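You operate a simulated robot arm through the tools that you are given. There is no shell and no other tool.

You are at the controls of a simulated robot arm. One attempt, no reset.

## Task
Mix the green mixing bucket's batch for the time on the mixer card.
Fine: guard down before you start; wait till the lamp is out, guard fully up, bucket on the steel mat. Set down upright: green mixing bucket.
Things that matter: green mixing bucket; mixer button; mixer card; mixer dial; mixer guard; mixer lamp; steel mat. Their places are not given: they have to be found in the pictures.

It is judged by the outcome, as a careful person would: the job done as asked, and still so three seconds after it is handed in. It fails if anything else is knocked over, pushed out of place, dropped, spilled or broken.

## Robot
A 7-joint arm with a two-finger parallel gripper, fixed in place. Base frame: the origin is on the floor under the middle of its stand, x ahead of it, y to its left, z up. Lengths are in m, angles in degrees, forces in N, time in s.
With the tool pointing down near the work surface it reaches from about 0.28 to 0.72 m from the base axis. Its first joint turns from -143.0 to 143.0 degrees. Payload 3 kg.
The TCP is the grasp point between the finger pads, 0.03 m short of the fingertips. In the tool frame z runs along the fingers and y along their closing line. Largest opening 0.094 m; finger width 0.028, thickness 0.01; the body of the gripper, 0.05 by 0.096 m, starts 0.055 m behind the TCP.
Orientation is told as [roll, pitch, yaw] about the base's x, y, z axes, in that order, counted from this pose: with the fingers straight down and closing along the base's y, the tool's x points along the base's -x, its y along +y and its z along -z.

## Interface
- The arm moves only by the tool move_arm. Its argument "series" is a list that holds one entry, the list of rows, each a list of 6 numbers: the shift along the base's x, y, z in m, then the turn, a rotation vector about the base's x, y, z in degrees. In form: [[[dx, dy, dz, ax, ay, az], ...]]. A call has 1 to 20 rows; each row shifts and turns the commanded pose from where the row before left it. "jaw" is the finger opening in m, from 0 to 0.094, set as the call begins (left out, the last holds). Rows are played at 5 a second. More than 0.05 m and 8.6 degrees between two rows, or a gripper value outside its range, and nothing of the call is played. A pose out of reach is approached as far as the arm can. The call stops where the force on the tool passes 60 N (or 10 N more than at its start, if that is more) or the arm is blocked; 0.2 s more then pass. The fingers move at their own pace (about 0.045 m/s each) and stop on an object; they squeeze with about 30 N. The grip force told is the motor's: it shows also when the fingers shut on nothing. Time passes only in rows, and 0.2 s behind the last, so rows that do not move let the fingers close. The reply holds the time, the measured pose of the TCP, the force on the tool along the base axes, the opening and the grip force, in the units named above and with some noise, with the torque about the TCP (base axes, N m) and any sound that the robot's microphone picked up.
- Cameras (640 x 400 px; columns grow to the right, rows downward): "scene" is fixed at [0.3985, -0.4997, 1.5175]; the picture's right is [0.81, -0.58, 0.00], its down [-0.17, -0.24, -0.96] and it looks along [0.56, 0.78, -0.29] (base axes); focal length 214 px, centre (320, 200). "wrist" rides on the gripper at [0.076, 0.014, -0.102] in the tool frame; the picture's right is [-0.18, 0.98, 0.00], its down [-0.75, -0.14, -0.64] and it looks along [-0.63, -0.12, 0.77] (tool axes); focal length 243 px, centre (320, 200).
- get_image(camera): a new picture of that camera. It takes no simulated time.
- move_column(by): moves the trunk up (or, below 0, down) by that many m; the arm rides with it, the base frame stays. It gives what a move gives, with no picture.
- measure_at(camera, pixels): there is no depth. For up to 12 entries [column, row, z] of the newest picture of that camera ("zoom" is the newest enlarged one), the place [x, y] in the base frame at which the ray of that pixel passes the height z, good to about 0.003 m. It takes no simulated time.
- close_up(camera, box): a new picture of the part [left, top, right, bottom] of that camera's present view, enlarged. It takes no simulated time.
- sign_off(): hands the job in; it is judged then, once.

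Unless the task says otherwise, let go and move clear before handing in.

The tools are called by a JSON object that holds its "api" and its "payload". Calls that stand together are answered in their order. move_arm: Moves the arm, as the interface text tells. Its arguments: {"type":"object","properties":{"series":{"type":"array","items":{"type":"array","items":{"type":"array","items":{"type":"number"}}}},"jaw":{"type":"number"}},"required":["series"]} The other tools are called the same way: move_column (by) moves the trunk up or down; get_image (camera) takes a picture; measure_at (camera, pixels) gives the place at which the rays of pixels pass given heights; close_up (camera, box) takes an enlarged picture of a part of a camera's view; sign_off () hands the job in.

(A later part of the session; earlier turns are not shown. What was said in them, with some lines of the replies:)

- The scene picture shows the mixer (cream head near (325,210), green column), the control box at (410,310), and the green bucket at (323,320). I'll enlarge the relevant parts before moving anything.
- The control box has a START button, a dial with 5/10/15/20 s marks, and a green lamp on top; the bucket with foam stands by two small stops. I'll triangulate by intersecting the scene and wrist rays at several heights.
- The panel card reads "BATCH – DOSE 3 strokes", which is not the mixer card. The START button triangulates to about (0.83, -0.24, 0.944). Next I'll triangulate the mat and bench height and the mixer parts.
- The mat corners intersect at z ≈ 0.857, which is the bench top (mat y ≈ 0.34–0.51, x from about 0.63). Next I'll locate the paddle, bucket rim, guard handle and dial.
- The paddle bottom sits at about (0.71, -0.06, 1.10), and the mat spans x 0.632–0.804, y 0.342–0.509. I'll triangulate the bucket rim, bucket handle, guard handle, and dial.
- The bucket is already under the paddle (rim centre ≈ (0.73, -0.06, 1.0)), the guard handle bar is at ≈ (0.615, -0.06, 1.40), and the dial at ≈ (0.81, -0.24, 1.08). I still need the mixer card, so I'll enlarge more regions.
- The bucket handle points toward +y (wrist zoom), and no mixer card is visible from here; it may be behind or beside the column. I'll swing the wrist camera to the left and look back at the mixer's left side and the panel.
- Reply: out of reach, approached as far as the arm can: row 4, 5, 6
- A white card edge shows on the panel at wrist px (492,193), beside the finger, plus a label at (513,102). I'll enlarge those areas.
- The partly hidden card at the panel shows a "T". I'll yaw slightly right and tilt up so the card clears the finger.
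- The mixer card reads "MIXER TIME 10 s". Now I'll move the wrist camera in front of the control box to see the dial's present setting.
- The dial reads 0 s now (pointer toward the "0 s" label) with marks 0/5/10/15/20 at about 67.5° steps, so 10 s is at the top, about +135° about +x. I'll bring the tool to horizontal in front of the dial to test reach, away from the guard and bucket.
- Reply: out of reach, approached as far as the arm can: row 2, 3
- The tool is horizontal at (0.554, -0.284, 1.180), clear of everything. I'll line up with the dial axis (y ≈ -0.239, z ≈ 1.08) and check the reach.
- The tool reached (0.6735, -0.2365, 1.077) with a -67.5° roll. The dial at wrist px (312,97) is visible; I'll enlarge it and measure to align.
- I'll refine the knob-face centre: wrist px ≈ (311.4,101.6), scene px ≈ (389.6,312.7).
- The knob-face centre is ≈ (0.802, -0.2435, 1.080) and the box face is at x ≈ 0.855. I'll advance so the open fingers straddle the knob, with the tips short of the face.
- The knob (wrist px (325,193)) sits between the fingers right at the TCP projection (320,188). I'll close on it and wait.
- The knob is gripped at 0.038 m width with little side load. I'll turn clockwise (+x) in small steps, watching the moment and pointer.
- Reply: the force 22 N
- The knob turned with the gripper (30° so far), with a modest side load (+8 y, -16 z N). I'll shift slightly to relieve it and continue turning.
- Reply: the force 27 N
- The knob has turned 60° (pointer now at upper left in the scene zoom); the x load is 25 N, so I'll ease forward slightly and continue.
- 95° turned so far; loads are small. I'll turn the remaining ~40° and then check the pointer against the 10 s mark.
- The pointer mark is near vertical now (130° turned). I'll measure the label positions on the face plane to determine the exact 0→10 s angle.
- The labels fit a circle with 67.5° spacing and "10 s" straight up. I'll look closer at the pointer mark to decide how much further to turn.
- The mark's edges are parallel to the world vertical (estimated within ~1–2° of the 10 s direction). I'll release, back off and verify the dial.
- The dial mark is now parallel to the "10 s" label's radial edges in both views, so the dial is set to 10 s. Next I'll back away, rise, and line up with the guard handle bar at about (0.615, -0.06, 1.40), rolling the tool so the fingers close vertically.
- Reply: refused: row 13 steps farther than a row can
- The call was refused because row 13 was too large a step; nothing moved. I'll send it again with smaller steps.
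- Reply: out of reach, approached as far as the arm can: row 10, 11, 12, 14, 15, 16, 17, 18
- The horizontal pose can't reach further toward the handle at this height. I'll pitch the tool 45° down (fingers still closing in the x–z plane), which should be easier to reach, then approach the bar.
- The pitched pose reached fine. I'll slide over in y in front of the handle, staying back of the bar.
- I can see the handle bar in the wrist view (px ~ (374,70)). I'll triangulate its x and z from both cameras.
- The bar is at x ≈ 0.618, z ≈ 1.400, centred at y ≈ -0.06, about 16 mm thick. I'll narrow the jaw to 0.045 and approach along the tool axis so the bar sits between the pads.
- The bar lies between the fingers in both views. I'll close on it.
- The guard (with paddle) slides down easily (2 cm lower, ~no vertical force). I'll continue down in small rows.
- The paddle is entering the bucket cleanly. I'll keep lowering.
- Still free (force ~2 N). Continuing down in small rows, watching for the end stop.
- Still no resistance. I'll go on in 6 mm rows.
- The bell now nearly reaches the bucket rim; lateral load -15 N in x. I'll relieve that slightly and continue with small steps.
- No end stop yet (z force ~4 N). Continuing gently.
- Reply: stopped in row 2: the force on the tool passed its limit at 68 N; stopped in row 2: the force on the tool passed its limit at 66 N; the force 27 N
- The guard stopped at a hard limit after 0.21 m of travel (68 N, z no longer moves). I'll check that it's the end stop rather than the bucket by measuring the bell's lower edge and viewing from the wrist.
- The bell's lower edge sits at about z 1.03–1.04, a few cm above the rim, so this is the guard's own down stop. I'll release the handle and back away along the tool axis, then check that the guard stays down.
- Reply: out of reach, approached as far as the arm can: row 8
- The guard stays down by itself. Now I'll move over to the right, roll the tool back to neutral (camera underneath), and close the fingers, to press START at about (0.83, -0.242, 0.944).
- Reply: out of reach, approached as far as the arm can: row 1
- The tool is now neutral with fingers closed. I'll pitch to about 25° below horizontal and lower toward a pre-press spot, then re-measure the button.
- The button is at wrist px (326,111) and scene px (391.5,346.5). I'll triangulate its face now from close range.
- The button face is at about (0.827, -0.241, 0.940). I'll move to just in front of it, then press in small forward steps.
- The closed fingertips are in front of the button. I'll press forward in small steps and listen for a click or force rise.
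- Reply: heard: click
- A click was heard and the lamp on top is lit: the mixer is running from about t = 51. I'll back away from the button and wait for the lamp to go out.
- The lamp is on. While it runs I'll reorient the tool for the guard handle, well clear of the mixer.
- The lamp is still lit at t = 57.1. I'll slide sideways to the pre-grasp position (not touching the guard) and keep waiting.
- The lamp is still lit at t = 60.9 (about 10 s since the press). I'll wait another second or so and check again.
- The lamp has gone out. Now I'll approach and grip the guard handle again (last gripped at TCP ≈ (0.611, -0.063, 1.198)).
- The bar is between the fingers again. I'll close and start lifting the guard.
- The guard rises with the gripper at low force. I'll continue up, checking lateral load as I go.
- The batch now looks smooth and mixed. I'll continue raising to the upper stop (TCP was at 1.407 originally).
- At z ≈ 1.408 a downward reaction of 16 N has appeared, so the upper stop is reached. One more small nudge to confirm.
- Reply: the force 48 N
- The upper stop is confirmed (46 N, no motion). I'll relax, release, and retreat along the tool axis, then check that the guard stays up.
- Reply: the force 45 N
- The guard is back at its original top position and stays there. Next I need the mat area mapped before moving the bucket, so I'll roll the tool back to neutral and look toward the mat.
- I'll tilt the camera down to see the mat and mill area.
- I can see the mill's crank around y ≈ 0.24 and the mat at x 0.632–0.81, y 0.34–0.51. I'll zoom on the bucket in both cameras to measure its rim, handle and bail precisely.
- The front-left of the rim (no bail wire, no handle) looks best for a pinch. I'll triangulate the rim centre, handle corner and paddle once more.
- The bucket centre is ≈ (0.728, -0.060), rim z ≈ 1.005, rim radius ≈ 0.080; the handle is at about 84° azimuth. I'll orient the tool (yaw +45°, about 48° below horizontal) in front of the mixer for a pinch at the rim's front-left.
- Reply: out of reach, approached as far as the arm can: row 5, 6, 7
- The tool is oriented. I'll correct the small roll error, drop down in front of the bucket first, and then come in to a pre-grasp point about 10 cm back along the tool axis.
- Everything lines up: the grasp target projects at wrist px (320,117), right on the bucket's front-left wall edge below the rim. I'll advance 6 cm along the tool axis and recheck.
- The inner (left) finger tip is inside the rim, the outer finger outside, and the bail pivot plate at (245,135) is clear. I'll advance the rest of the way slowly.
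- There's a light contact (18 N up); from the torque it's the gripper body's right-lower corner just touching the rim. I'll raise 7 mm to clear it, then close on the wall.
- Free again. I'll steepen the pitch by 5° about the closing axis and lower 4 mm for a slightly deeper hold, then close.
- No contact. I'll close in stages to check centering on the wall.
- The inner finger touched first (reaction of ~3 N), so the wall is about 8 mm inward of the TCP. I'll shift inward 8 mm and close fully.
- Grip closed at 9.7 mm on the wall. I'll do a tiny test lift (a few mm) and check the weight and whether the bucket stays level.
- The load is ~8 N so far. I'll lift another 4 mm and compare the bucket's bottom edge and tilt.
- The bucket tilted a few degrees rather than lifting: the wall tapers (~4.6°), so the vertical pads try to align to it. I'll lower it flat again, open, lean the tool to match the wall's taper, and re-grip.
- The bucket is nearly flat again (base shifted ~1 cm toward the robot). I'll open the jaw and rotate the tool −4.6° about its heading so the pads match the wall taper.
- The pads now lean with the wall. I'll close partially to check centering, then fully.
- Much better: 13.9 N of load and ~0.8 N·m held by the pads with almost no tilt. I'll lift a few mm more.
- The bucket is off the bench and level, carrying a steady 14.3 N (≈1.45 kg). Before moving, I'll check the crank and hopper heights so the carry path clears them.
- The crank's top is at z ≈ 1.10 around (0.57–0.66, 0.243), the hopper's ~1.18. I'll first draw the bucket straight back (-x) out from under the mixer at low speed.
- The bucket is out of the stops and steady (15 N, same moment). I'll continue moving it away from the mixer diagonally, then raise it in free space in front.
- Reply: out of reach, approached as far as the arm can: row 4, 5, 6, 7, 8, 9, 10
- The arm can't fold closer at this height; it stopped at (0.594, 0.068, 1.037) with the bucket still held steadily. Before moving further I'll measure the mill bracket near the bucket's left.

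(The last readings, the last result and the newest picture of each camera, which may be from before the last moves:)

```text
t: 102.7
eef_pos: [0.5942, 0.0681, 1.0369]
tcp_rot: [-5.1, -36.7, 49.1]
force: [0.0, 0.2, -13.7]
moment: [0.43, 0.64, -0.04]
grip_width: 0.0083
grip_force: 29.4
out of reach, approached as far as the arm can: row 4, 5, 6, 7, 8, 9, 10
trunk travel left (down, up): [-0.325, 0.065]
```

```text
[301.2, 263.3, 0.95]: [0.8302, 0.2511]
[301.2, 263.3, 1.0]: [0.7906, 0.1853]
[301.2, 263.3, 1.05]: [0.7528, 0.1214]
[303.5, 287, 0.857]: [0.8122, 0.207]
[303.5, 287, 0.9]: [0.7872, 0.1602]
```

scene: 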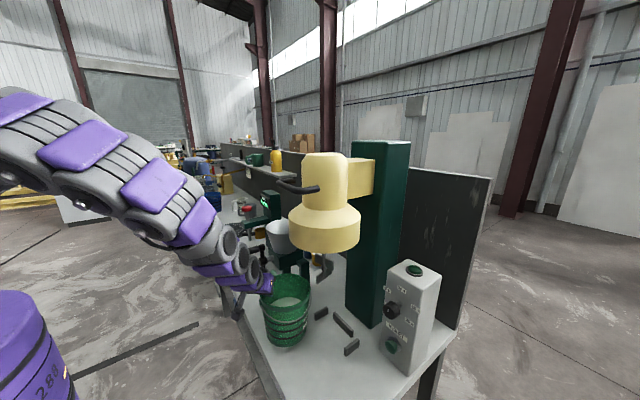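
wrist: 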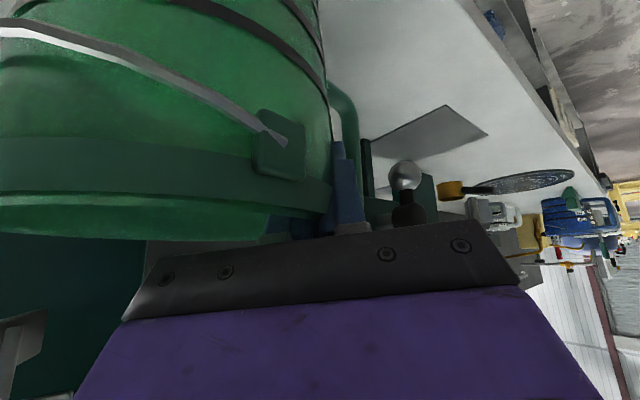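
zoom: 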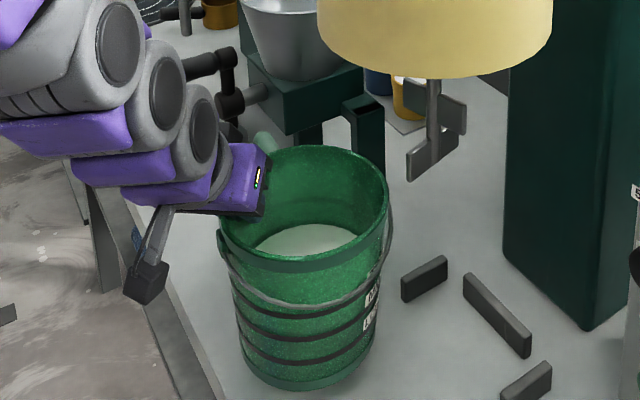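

The bracket post is at x ≈ 0.77, clear of the bucket. I'll shift a little further left and up, watching load.

{"api": "move_arm", "payload": {"series": [[[0, 0.006, 0.004, 0, 0, 0], [0, 0.012, 0.006, 0, 0, 0], [0, 0.014, 0.006, 0, 0, 0], [0, 0.014, 0.008, 0, 0, 0], [0, 0.012, 0.008, 0, 0, 0], [-0.004, 0.008, 0.012, 0, 0, 0], [-0.008, 0.004, 0.016, 0, 0, 0], [-0.01, 0.0, 0.018, 0, 0, 0], [-0.01, 0.0, 0.018, 0, 0, 0], [-0.01, 0.0, 0.018, 0, 0, 0], [-0.006, 0, 0.01, 0, 0, 0], [0, 0, 0, 0, 0, 0]]]}}

{"api": "get_image", "payload": {"camera": "scene"}}

{"api": "get_image", "payload": {"camera": "wrist"}}

```text
t: 105.3
eef_pos: [0.5718, 0.1299, 1.1641]
tcp_rot: [-5.5, -36.9, 49.0]
force: [-0.1, -1.2, -13.9]
moment: [0.35, 0.73, -0.03]
grip_width: 0.0081
grip_force: 29.5
out of reach, approached as far as the arm can: row 2, 3, 4, 6, 7
trunk travel left (down, up): [-0.325, 0.065]
```

```text
taken
```

scene: 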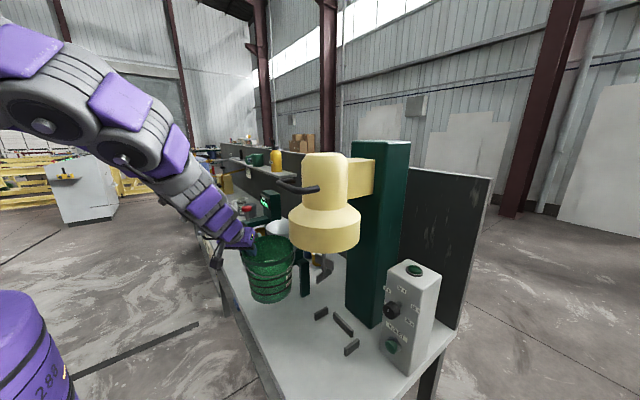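

```text
taken
```

wrist: 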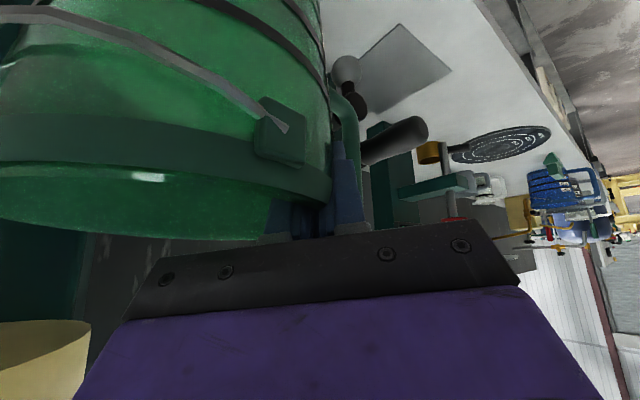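

Holding steady at z ≈ 1.164. I'll zoom to check the bucket's tilt before going higher.

{"api": "close_up", "payload": {"camera": "scene", "box": [215, 215, 325, 325]}}

```text
3.64 times, centred on (270, 270) of scene
```

zoom: 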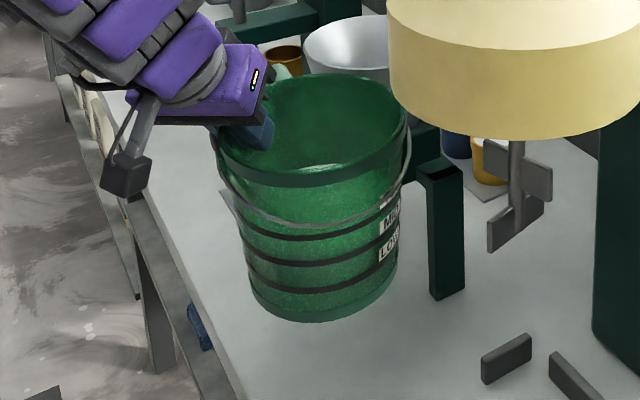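

The bucket is upright within about 1°. I'll go up and slightly back/left to get above the crank and clear of the bell.

{"api": "move_arm", "payload": {"series": [[[-0.004, 0.002, 0.006, 0, 0, 0], [-0.006, 0.004, 0.01, 0, 0, 0], [-0.007, 0.005, 0.012, 0, 0, 0], [-0.007, 0.005, 0.012, 0, 0, 0], [-0.006, 0.004, 0.014, 0, 0, 0], [-0.004, 0.002, 0.016, 0, 0, 0], [0, 0, 0.018, 0, 0, 0], [0, 0, 0.018, 0, 0, 0], [0, 0, 0.014, 0, 0, 0], [0, 0, 0.008, 0, 0, 0], [0, 0, 0, 0, 0, 0]]]}}

{"api": "get_image", "payload": {"camera": "scene"}}

{"api": "get_image", "payload": {"camera": "wrist"}}

```text
t: 107.7
eef_pos: [0.5375, 0.1523, 1.2903]
tcp_rot: [-5.6, -37.0, 49.0]
force: [-0.5, -0.5, -15.3]
moment: [0.44, 0.7, 0.02]
grip_width: 0.0085
grip_force: 30.3
trunk travel left (down, up): [-0.325, 0.065]
```

```text
taken
```

scene: 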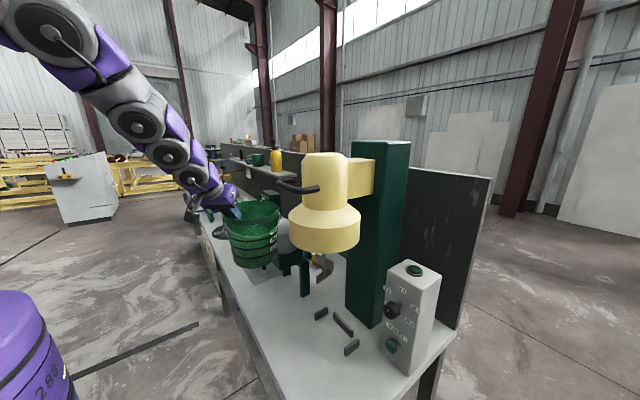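

```text
taken
```

wrist: 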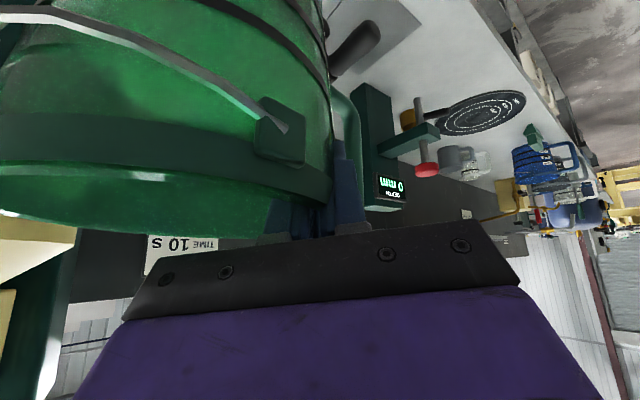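

The bucket is at a safe height (bottom ≈ 1.148 vs crank top 1.105). I'll translate left toward the mat, keeping x back from the hopper.

{"api": "move_arm", "payload": {"series": [[[0, 0.006, 0, 0, 0, 0], [0, 0.012, 0, 0, 0, 0], [0, 0.018, 0, 0, 0, 0], [0, 0.018, 0, 0, 0, 0], [0, 0.018, 0, 0, 0, 0], [0, 0.018, 0, 0, 0, 0], [0, 0.018, 0, 0, 0, 0], [0, 0.018, 0, 0, 0, 0], [0, 0.012, 0, 0, 0, 0], [0, 0.006, 0, 0, 0, 0], [0, 0, 0, 0, 0, 0]]]}}

{"api": "get_image", "payload": {"camera": "scene"}}

{"api": "get_image", "payload": {"camera": "wrist"}}

```text
t: 110.1
eef_pos: [0.5377, 0.2966, 1.2906]
tcp_rot: [-5.7, -37.0, 49.2]
force: [-0.4, 0.7, -13.1]
moment: [0.43, 0.67, -0.02]
grip_width: 0.0087
grip_force: 30.4
trunk travel left (down, up): [-0.325, 0.065]
```

```text
taken
```

scene: 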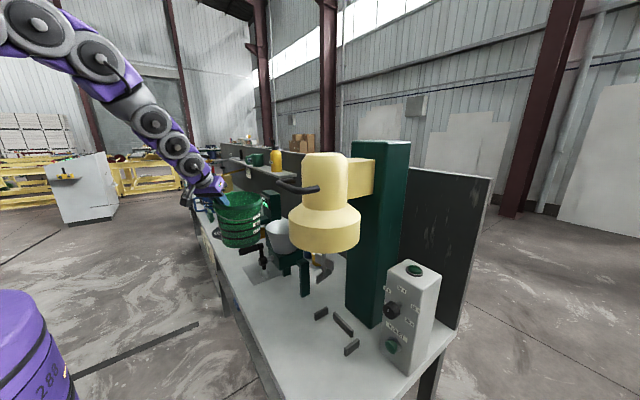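

```text
taken
```

wrist: 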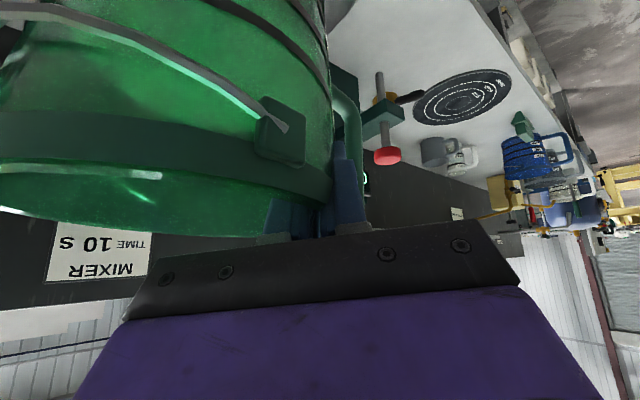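

Still steady. I'll continue left to about y = 0.45.

{"api": "move_arm", "payload": {"series": [[[0, 0.006, 0, 0, 0, 0], [0.002, 0.012, 0, 0, 0, 0], [0.002, 0.018, 0, 0, 0, 0], [0.002, 0.018, 0, 0, 0, 0], [0.002, 0.018, 0, 0, 0, 0], [0.004, 0.018, 0, 0, 0, 0], [0.006, 0.018, 0, 0, 0, 0], [0.006, 0.018, 0, 0, 0, 0], [0.006, 0.014, 0, 0, 0, 0], [0.003, 0.008, 0, 0, 0, 0], [0, 0, 0, 0, 0, 0]]]}}

{"api": "get_image", "payload": {"camera": "scene"}}

{"api": "get_image", "payload": {"camera": "wrist"}}

```text
t: 112.5
eef_pos: [0.5705, 0.4437, 1.2904]
tcp_rot: [-5.6, -36.9, 49.1]
force: [0.2, -0.3, -14.4]
moment: [0.41, 0.63, 0.01]
grip_width: 0.009
grip_force: 30.2
trunk travel left (down, up): [-0.325, 0.065]
```

```text
taken
```

scene: 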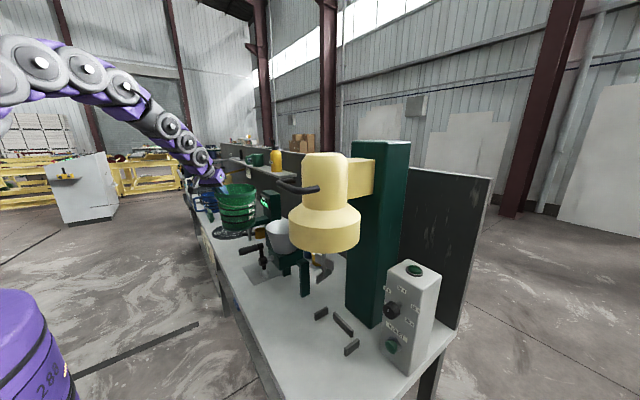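

```text
taken
```

wrist: 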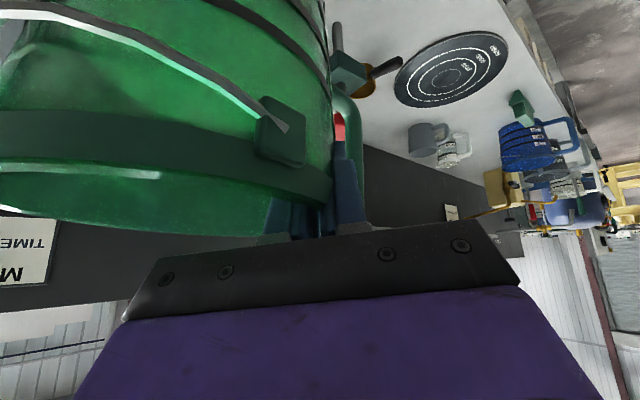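

{"api": "close_up", "payload": {"camera": "scene", "box": [195, 165, 285, 265]}}

```text
4.00 times, centred on (240, 215) of scene
```

zoom: 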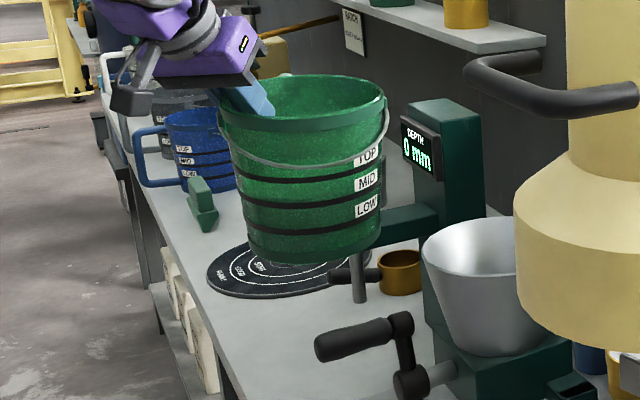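

The bucket has sagged to about 3° tilt (creeping slightly), so I'll level it with a small tool rotation. First, a quick check of obstacles beside the mat (gauge rod, small cup) against where the bucket's handle will land.

{"api": "measure_at", "payload": {"camera": "scene", "pixels": [[249.5, 240, 0.857], [242.5, 234, 0.857], [242.5, 234, 0.88], [268, 238, 0.857], [250, 217, 1.0], [250, 217, 0.95]]}}

{"api": "measure_at", "payload": {"camera": "wrist", "pixels": [[335, 60, 0.857], [400, 62, 0.9], [365, 93, 0.9], [345, 70, 0.95]]}}

{"api": "close_up", "payload": {"camera": "wrist", "box": [310, 0, 520, 140]}}

```text
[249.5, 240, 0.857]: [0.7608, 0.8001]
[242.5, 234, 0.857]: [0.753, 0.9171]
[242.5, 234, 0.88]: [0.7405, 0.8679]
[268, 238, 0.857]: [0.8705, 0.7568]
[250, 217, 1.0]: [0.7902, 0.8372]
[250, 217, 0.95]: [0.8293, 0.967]
```

```text
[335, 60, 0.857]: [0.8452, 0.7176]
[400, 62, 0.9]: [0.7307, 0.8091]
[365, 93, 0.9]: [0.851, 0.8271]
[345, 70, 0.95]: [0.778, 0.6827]
```

```text
2.86 times, centred on (415, 70) of wrist
```

zoom: 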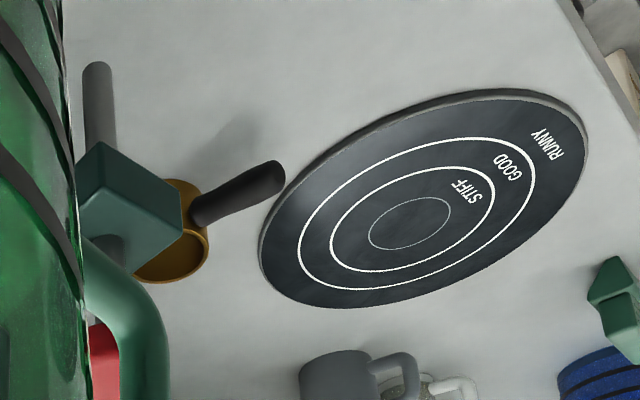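

The gauge and cup are well beyond y = 0.7, so the handle (reaching y ≈ 0.56) is clear. I'll move over the mat while levelling by about 3°.

{"api": "move_arm", "payload": {"series": [[[0.005, 0.001, 0, -0.25, -0.28, 0], [0.01, 0.001, 0, -0.25, -0.28, 0], [0.015, 0.002, 0, -0.25, -0.28, 0], [0.016, 0.002, -0.004, -0.25, -0.28, 0], [0.016, 0.002, -0.008, -0.25, -0.28, 0], [0.016, 0.002, -0.012, -0.25, -0.28, 0], [0.014, 0.002, -0.014, -0.25, -0.28, 0], [0.008, 0.001, -0.016, -0.25, -0.28, 0], [0.003, 0, -0.016, 0, 0, 0], [0, 0, -0.01, 0, 0, 0], [0, 0, 0, 0, 0, 0]]]}}

{"api": "close_up", "payload": {"camera": "scene", "box": [205, 170, 305, 290]}}

{"api": "get_image", "payload": {"camera": "wrist"}}

```text
t: 114.9
eef_pos: [0.6752, 0.4563, 1.2119]
tcp_rot: [-9.5, -36.9, 51.4]
force: [0.6, 0.3, -14.1]
moment: [0.43, 0.72, -0.01]
grip_width: 0.0094
grip_force: 29.9
trunk travel left (down, up): [-0.325, 0.065]
```

```text
3.33 times, centred on (255, 230) of scene
```

zoom: 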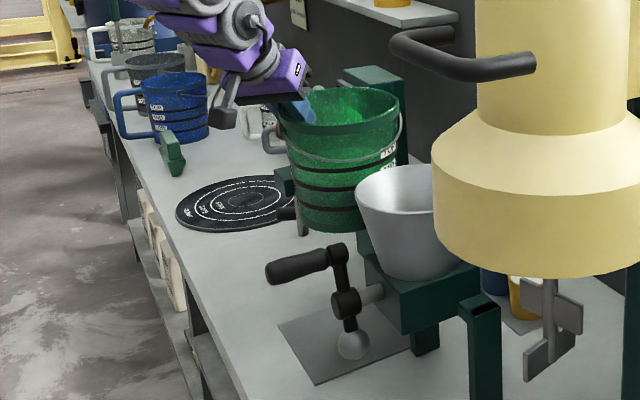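

```text
taken
```

wrist: 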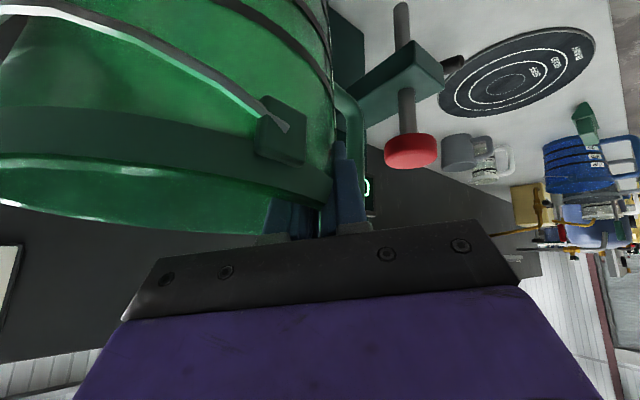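

Clearances look fine (hopper centre ≈ (0.716, 0.228), bucket ≈ (0.73, 0.41)). I'll zoom to check level before lowering.

{"api": "close_up", "payload": {"camera": "scene", "box": [230, 180, 290, 260]}}

```text
5.00 times, centred on (260, 220) of scene
```

zoom: 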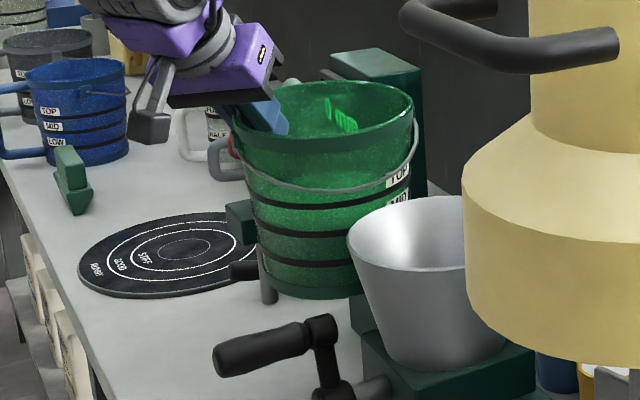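

The bucket is level now (edge slopes match the upright blue bucket). I'll correct the position slightly and lower steadily over the mat.

{"api": "move_arm", "payload": {"series": [[[-0.002, 0.003, -0.006, 0, 0, 0], [-0.003, 0.003, -0.012, 0, 0, 0], [-0.003, 0.003, -0.018, 0, 0, 0], [-0.002, 0.003, -0.02, 0, 0, 0], [0, 0, -0.02, 0, 0, 0], [0, 0, -0.02, 0, 0, 0], [0, 0, -0.02, 0, 0, 0], [0, 0, -0.02, 0, 0, 0], [0, 0, -0.016, 0, 0, 0], [0, 0, -0.01, 0, 0, 0], [0, 0, -0.006, 0, 0, 0], [0, 0, 0, 0, 0, 0]]]}}

{"api": "get_image", "payload": {"camera": "scene"}}

{"api": "get_image", "payload": {"camera": "wrist"}}

```text
t: 117.5
eef_pos: [0.6653, 0.4696, 1.0434]
tcp_rot: [-9.4, -36.8, 51.4]
force: [-0.2, 0.2, -14.1]
moment: [0.42, 0.68, 0.02]
grip_width: 0.0094
grip_force: 30.0
trunk travel left (down, up): [-0.325, 0.065]
```

```text
taken
```

scene: 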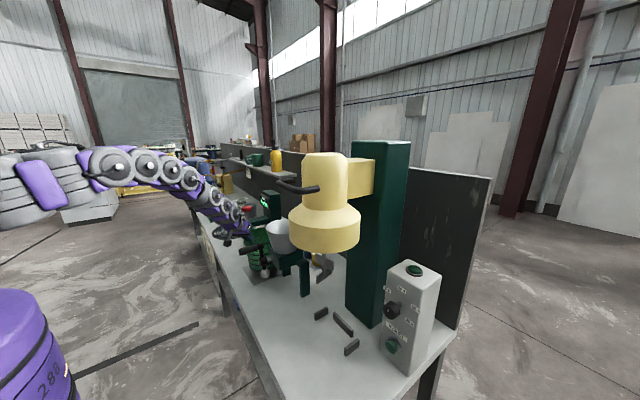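

```text
taken
```

wrist: 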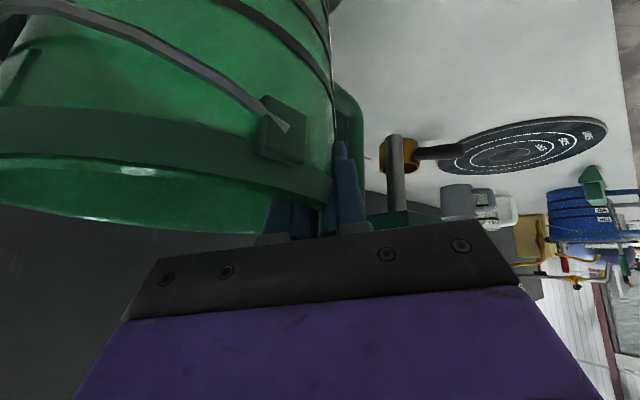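

{"api": "close_up", "payload": {"camera": "scene", "box": [225, 210, 305, 300]}}

```text
4.44 times, centred on (265, 255) of scene
```

zoom: 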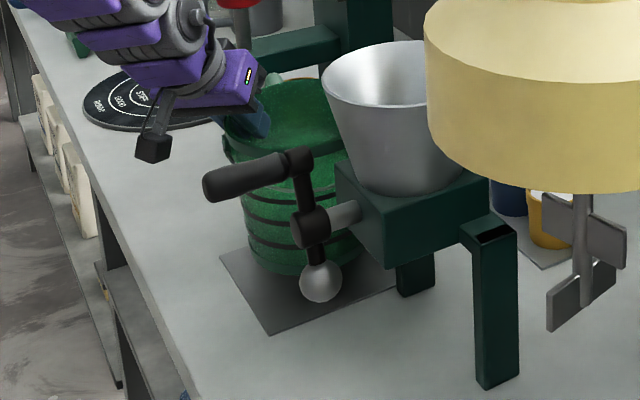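

The bucket is above the mat, level; from the picture its centre is around x 0.70–0.72. I'll nudge +x by 8 mm and lower to just above the mat.

{"api": "move_arm", "payload": {"series": [[[0.003, 0, -0.006, 0, 0, 0], [0.003, 0, -0.008, 0, 0, 0], [0.002, 0, -0.008, 0, 0, 0], [0, 0, -0.006, 0, 0, 0], [0, 0, 0, 0, 0, 0]]]}}

{"api": "close_up", "payload": {"camera": "scene", "box": [235, 230, 295, 300]}}

```text
t: 118.7
eef_pos: [0.6729, 0.4697, 1.014]
tcp_rot: [-9.4, -36.7, 51.3]
force: [-0.3, 0.5, -13.7]
moment: [0.45, 0.7, 0.01]
grip_width: 0.0092
grip_force: 29.9
trunk travel left (down, up): [-0.325, 0.065]
```

```text
5.71 times, centred on (265, 265) of scene
```

zoom: 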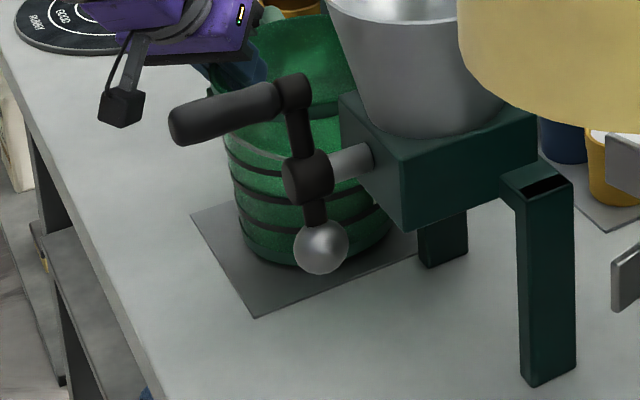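

The base centre is ≈ (0.71–0.725, 0.42), fully within the mat. I'll lower the last centimetre slowly until the weight transfers.

{"api": "move_arm", "payload": {"series": [[[0, 0, -0.003, 0, 0, 0], [0, 0, -0.003, 0, 0, 0], [0, 0, -0.002, 0, 0, 0], [0, 0, 0, 0, 0, 0]]]}}

{"api": "move_arm", "payload": {"series": [[[0, 0, -0.002, 0, 0, 0], [0, 0, 0, 0, 0, 0]]]}}

```text
t: 119.7
eef_pos: [0.6725, 0.4699, 1.0089]
tcp_rot: [-9.5, -36.9, 51.4]
force: [-1.5, 2.5, -6.1]
moment: [0.18, 0.9, -0.09]
grip_width: 0.009
grip_force: 30.0
trunk travel left (down, up): [-0.325, 0.065]
```

```text
t: 120.3
eef_pos: [0.6728, 0.4723, 1.0071]
tcp_rot: [-9.5, -37.0, 51.4]
force: [-2.3, 6.9, 6.2]
moment: [-0.13, 1.12, -0.21]
grip_width: 0.0087
grip_force: 30.3
trunk travel left (down, up): [-0.325, 0.065]
```

The weight is now on the mat. I'll check how flat it sits before opening.

{"api": "close_up", "payload": {"camera": "scene", "box": [235, 230, 295, 300]}}

{"api": "get_image", "payload": {"camera": "wrist"}}

```text
5.71 times, centred on (265, 265) of scene
```

zoom: 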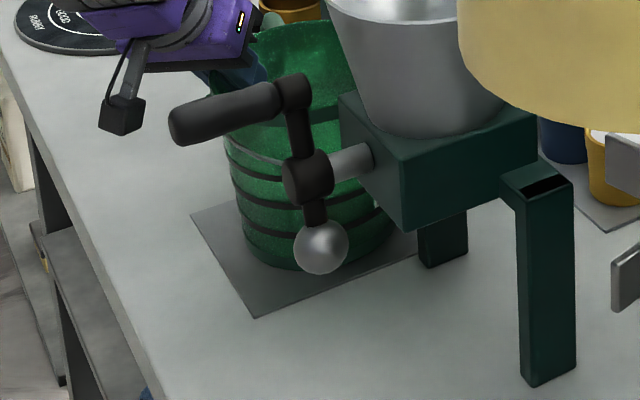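

```text
taken
```

wrist: 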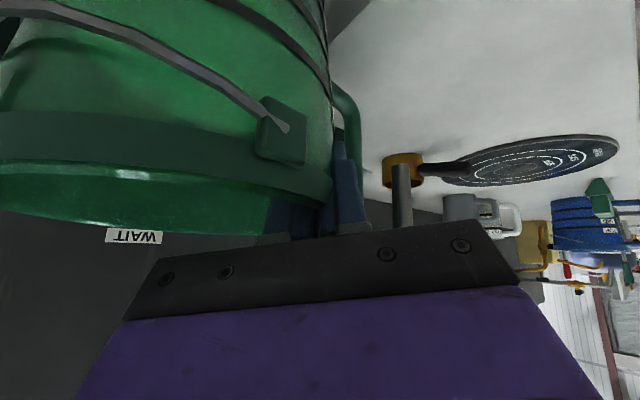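

Contact is at the grip-side/back edge, so the far side is still a hair high. I'll rotate the tool slightly (+heading) to lower the far side onto the mat before opening.

{"api": "move_arm", "payload": {"series": [[[0, 0, 0, 0.5, 0.6, 0], [0, 0, 0, 0.5, 0.6, 0], [0, 0, 0, 0, 0, 0]]]}}

{"api": "move_arm", "payload": {"series": [[[0, 0, 0, 0.5, 0.6, 0], [0, 0, 0, 0.5, 0.6, 0], [0, 0, 0, 0, 0, 0]]]}}

```text
t: 121.1
eef_pos: [0.6735, 0.4701, 1.0069]
tcp_rot: [-7.6, -36.8, 50.2]
force: [2.2, 6.3, 9.2]
moment: [-0.01, 0.87, 0.01]
grip_width: 0.0082
grip_force: 30.4
trunk travel left (down, up): [-0.325, 0.065]
```

```text
t: 121.9
eef_pos: [0.6736, 0.4696, 1.0079]
tcp_rot: [-5.6, -37.0, 49.1]
force: [3.7, 6.4, 11.4]
moment: [-0.47, 0.52, 0.16]
grip_width: 0.0078
grip_force: 30.0
trunk travel left (down, up): [-0.325, 0.065]
```

The holding moment is nearly zero now, so the bucket rests on the mat by itself. I'll open the fingers and check that it stands upright.

{"api": "move_arm", "payload": {"series": [[[0, 0, 0.001, 0, 0, 0], [0, 0, 0, 0, 0, 0]]]}}

{"api": "move_arm", "payload": {"series": [[[0, 0, 0, 0, 0, 0], [0, 0, 0, 0, 0, 0], [0, 0, 0, 0, 0, 0], [0, 0, 0, 0, 0, 0]]], "jaw": 0.045}}

{"api": "close_up", "payload": {"camera": "scene", "box": [225, 210, 305, 300]}}

{"api": "get_image", "payload": {"camera": "wrist"}}

```text
t: 122.5
eef_pos: [0.6736, 0.4687, 1.0073]
tcp_rot: [-5.6, -36.8, 49.1]
force: [6.0, 5.2, 8.5]
moment: [-0.1, 0.19, 0.26]
grip_width: 0.0074
grip_force: 29.8
trunk travel left (down, up): [-0.325, 0.065]
```

```text
t: 123.5
eef_pos: [0.6725, 0.4693, 1.0075]
tcp_rot: [-5.5, -36.7, 49.1]
force: [0.2, -1.1, 0.0]
moment: [-0.03, 0.03, -0.03]
grip_width: 0.045
grip_force: 0.1
trunk travel left (down, up): [-0.325, 0.065]
```

```text
4.44 times, centred on (265, 255) of scene
```

zoom: 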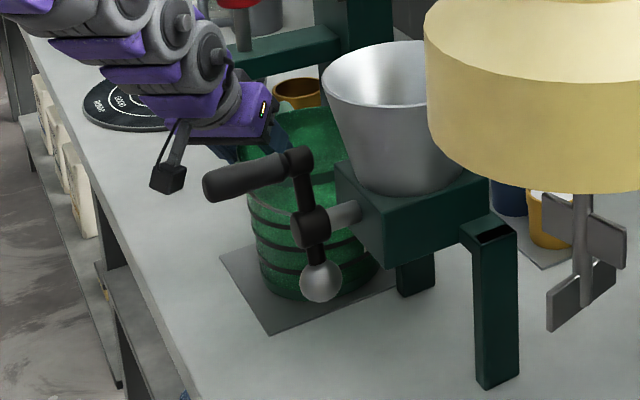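

```text
taken
```

wrist: 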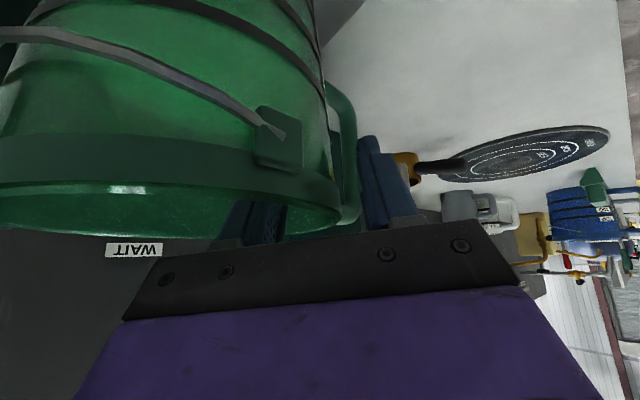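

The bucket stands free on the mat. I'll withdraw the fingers straight up, slowly at first.

{"api": "move_arm", "payload": {"series": [[[0, 0, 0.008, 0, 0, 0], [0, 0, 0.01, 0, 0, 0], [0, 0, 0.012, 0, 0, 0], [0, 0, 0.015, 0, 0, 0], [0, 0, 0.02, 0, 0, 0], [0, 0, 0.02, 0, 0, 0], [0, 0, 0.025, 0, 0, 0], [0, 0, 0.03, 0, 0, 0], [0, 0, 0.03, 0, 0, 0], [0, 0, 0.03, 0, 0, 0], [0, 0, 0, 0, 0, 0]]]}}

{"api": "get_image", "payload": {"camera": "scene"}}

{"api": "get_image", "payload": {"camera": "wrist"}}

```text
t: 125.9
eef_pos: [0.6708, 0.4685, 1.2089]
tcp_rot: [-5.5, -36.8, 49.0]
force: [-0.2, 0.2, -0.1]
moment: [0.0, 0.0, -0.01]
grip_width: 0.045
grip_force: 0.1
trunk travel left (down, up): [-0.325, 0.065]
```

```text
taken
```

scene: 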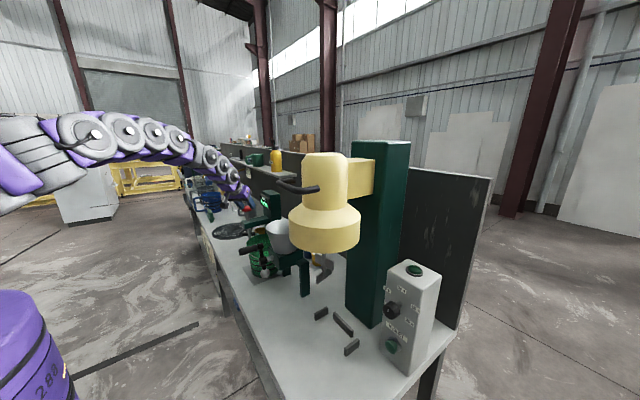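

```text
taken
```

wrist: 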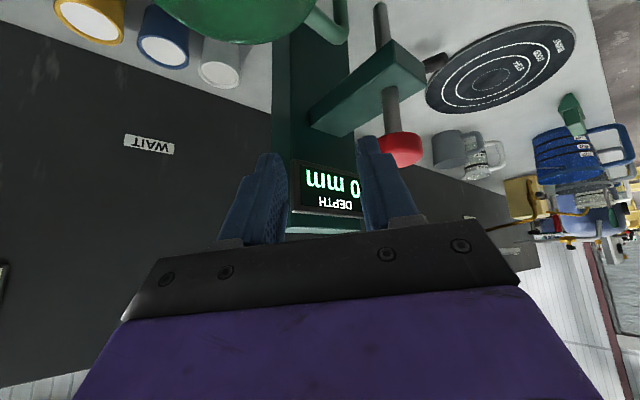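

Clear of the bucket. I'll back away and tilt the wrist camera down to inspect the bucket on the mat.

{"api": "move_arm", "payload": {"series": [[[-0.02, -0.01, 0.03, 0, 0, 0], [-0.025, -0.015, 0.03, 0, 0, 0], [-0.03, -0.02, 0.025, 0, 0, 0], [-0.03, -0.02, 0.025, -3.8, 3.3, 0], [-0.03, -0.02, 0.02, -3.8, 3.3, 0], [-0.03, -0.02, 0.02, -3.8, 3.3, 0], [-0.02, -0.01, 0.01, -3.8, 3.3, 0], [0, 0, 0, -3.8, 3.3, 0], [0, 0, 0, -3.8, 3.3, 0], [0, 0, 0, 0, 0, 0]]]}}

{"api": "get_image", "payload": {"camera": "wrist"}}

{"api": "get_image", "payload": {"camera": "scene"}}

```text
t: 128.1
eef_pos: [0.4877, 0.355, 1.3659]
tcp_rot: [-5.5, -6.6, 49.0]
force: [-0.2, -0.5, 0.4]
moment: [0.0, -0.04, 0.02]
grip_width: 0.045
grip_force: 0.1
trunk travel left (down, up): [-0.325, 0.065]
```

```text
taken
```

wrist: 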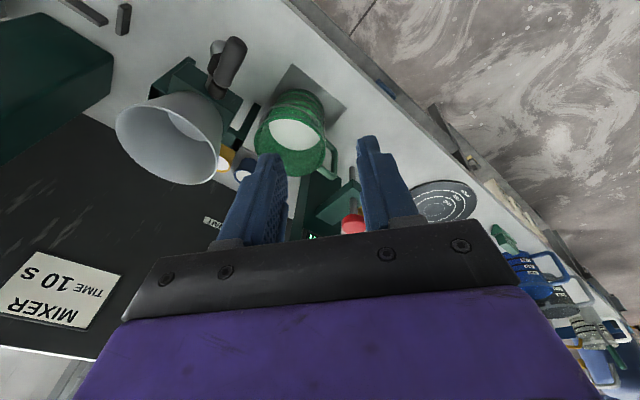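

```text
taken
```

scene: 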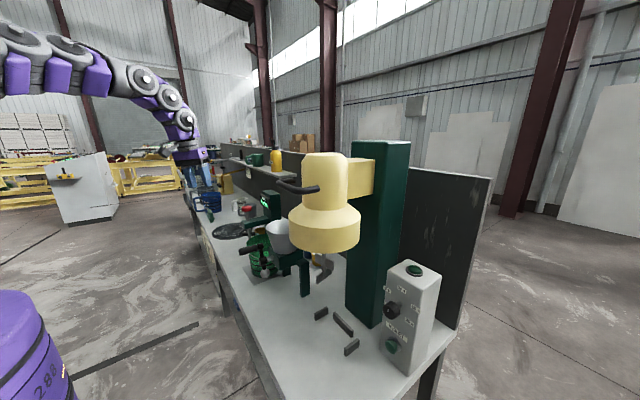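

{"api": "close_up", "payload": {"camera": "wrist", "box": [220, 50, 370, 190]}}

{"api": "close_up", "payload": {"camera": "scene", "box": [230, 210, 310, 300]}}

{"api": "close_up", "payload": {"camera": "scene", "box": [280, 140, 440, 370]}}

```text
2.86 times, centred on (295, 120) of wrist
```

zoom: 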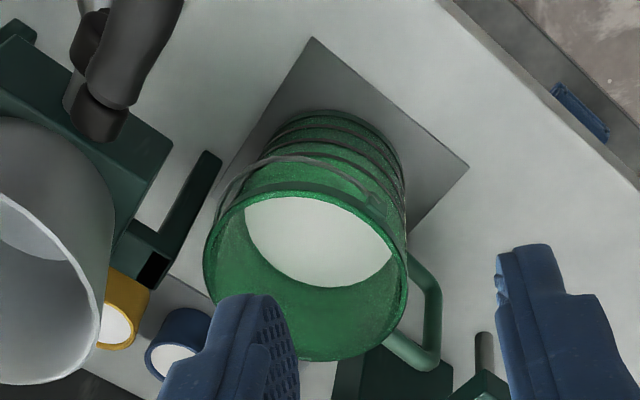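

```text
4.44 times, centred on (270, 255) of scene
```

zoom: 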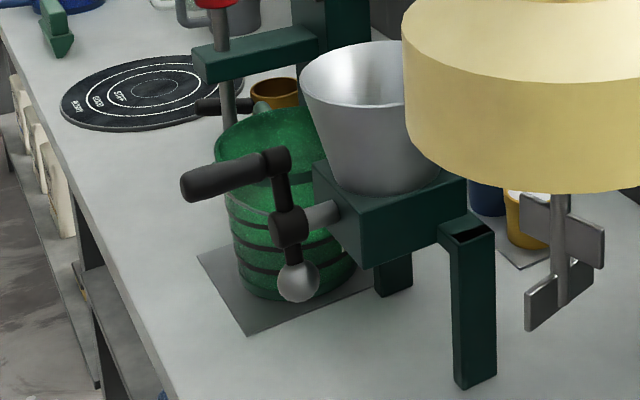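

```text
1.74 times, centred on (360, 255) of scene
```

zoom: 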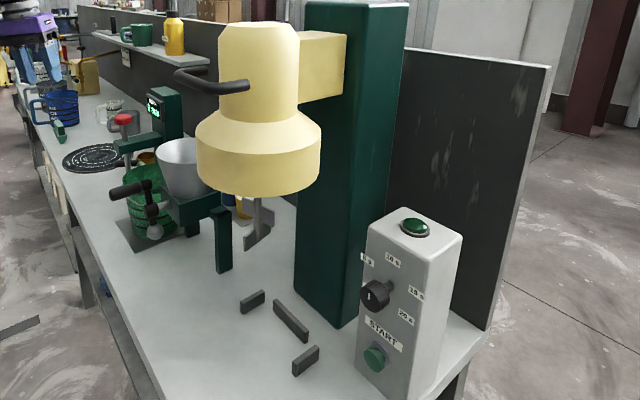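

The bucket stands upright on the mat, guard up, lamp out. I'll measure the base outline and mat corners to confirm it's fully on the mat.

{"api": "close_up", "payload": {"camera": "wrist", "box": [250, 50, 360, 150]}}

{"api": "measure_at", "payload": {"camera": "zoom", "pixels": [[320, 200, 0.86]]}}

```text
4.00 times, centred on (305, 100) of wrist
```

zoom: 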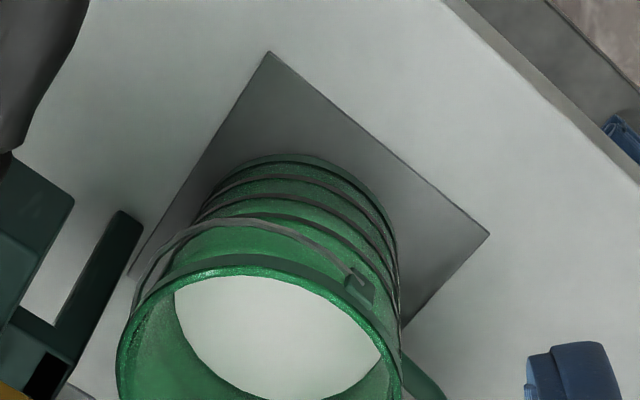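

```text
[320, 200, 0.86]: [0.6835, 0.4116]
```

{"api": "measure_at", "payload": {"camera": "zoom", "pixels": [[268, 52, 0.857], [490, 235, 0.857], [400, 330, 0.857], [130, 275, 0.857], [290, 155, 0.86], [212, 188, 0.86], [396, 235, 0.86], [240, 163, 0.86], [350, 175, 0.86]]}}

```text
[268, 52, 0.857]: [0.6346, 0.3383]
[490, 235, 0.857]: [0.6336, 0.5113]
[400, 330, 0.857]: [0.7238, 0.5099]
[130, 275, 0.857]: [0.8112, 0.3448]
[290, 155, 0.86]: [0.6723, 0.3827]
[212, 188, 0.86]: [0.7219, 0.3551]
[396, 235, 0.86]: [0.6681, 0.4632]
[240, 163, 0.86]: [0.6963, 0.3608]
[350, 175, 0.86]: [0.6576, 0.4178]
```

The base outline fits a circle centred at (0.725, 0.422) with r ≈ 0.067, fully inside the mat (x 0.633–0.811, y 0.34–0.51). I'll back off a little further, let things settle, and take a final look.

{"api": "move_arm", "payload": {"series": [[[-0.02, -0.01, 0.01, 0, 0, 0], [-0.02, -0.01, 0.01, 0, 0, 0], [0, 0, 0, 0, 0, 0], [0, 0, 0, 0, 0, 0], [0, 0, 0, 0, 0, 0], [0, 0, 0, 0, 0, 0], [0, 0, 0, 0, 0, 0]]]}}

{"api": "get_image", "payload": {"camera": "scene"}}

{"api": "close_up", "payload": {"camera": "wrist", "box": [200, 40, 400, 200]}}

```text
t: 129.7
eef_pos: [0.4485, 0.3351, 1.3846]
tcp_rot: [-5.4, -6.6, 49.1]
force: [0.0, -0.1, -0.5]
moment: [-0.04, 0.02, -0.01]
grip_width: 0.0451
grip_force: 0.3
trunk travel left (down, up): [-0.325, 0.065]
```

```text
taken
```

scene: 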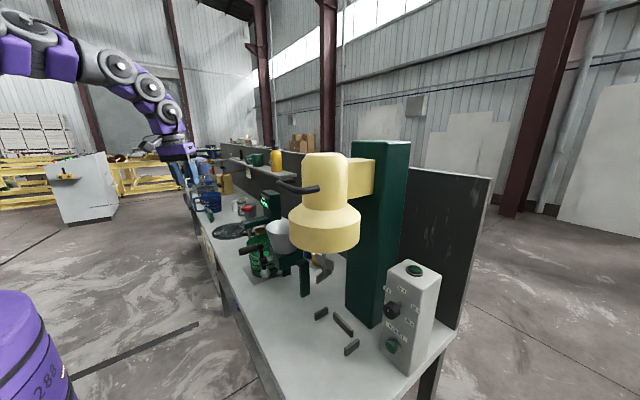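

```text
2.50 times, centred on (300, 120) of wrist
```

zoom: 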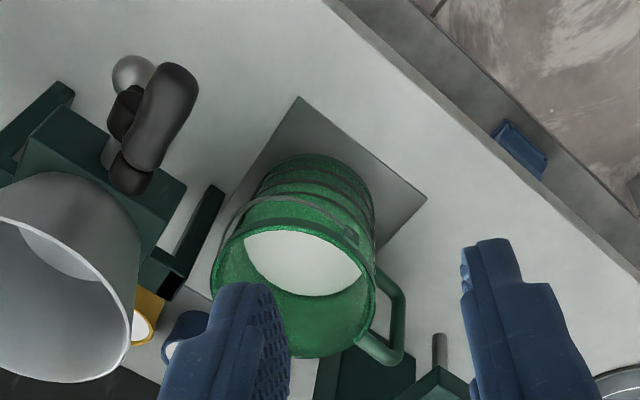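

The final pictures show what was asked for: the bucket stands upright and centred on the steel mat, and the guard is at its upper stop (handle at scene px (300,187), same as at the start). The lamp is out, the batch was mixed for 10 s with the guard down, and the arm is clear. I'm handing the job in.

{"api": "sign_off", "payload": {}}

```text
The job is handed in.
```

The green mixing bucket's batch is mixed for 10 s, the time on the mixer card. The bucket is standing upright on the steel mat, and I've handed the job in.

- **Mixing:** I set the dial to 10 s, lowered the guard to its bottom stop, then pressed START. The lamp lit and went out about 10 to 11 s later.
- **Guard:** I raised it to its top stop only after the lamp was out, and it stayed there.
- **Bucket:** my first grip tilted it a few degrees, so I set it back down and gripped it again. It tilted about 3° again while being carried, and I levelled it before setting it down. I saw no spill. By my measurements its base is fully on the mat, with about 15 mm to spare on the closest side.
- **Surroundings:** I saw nothing else knocked over or moved, and the arm was clear when I handed in.
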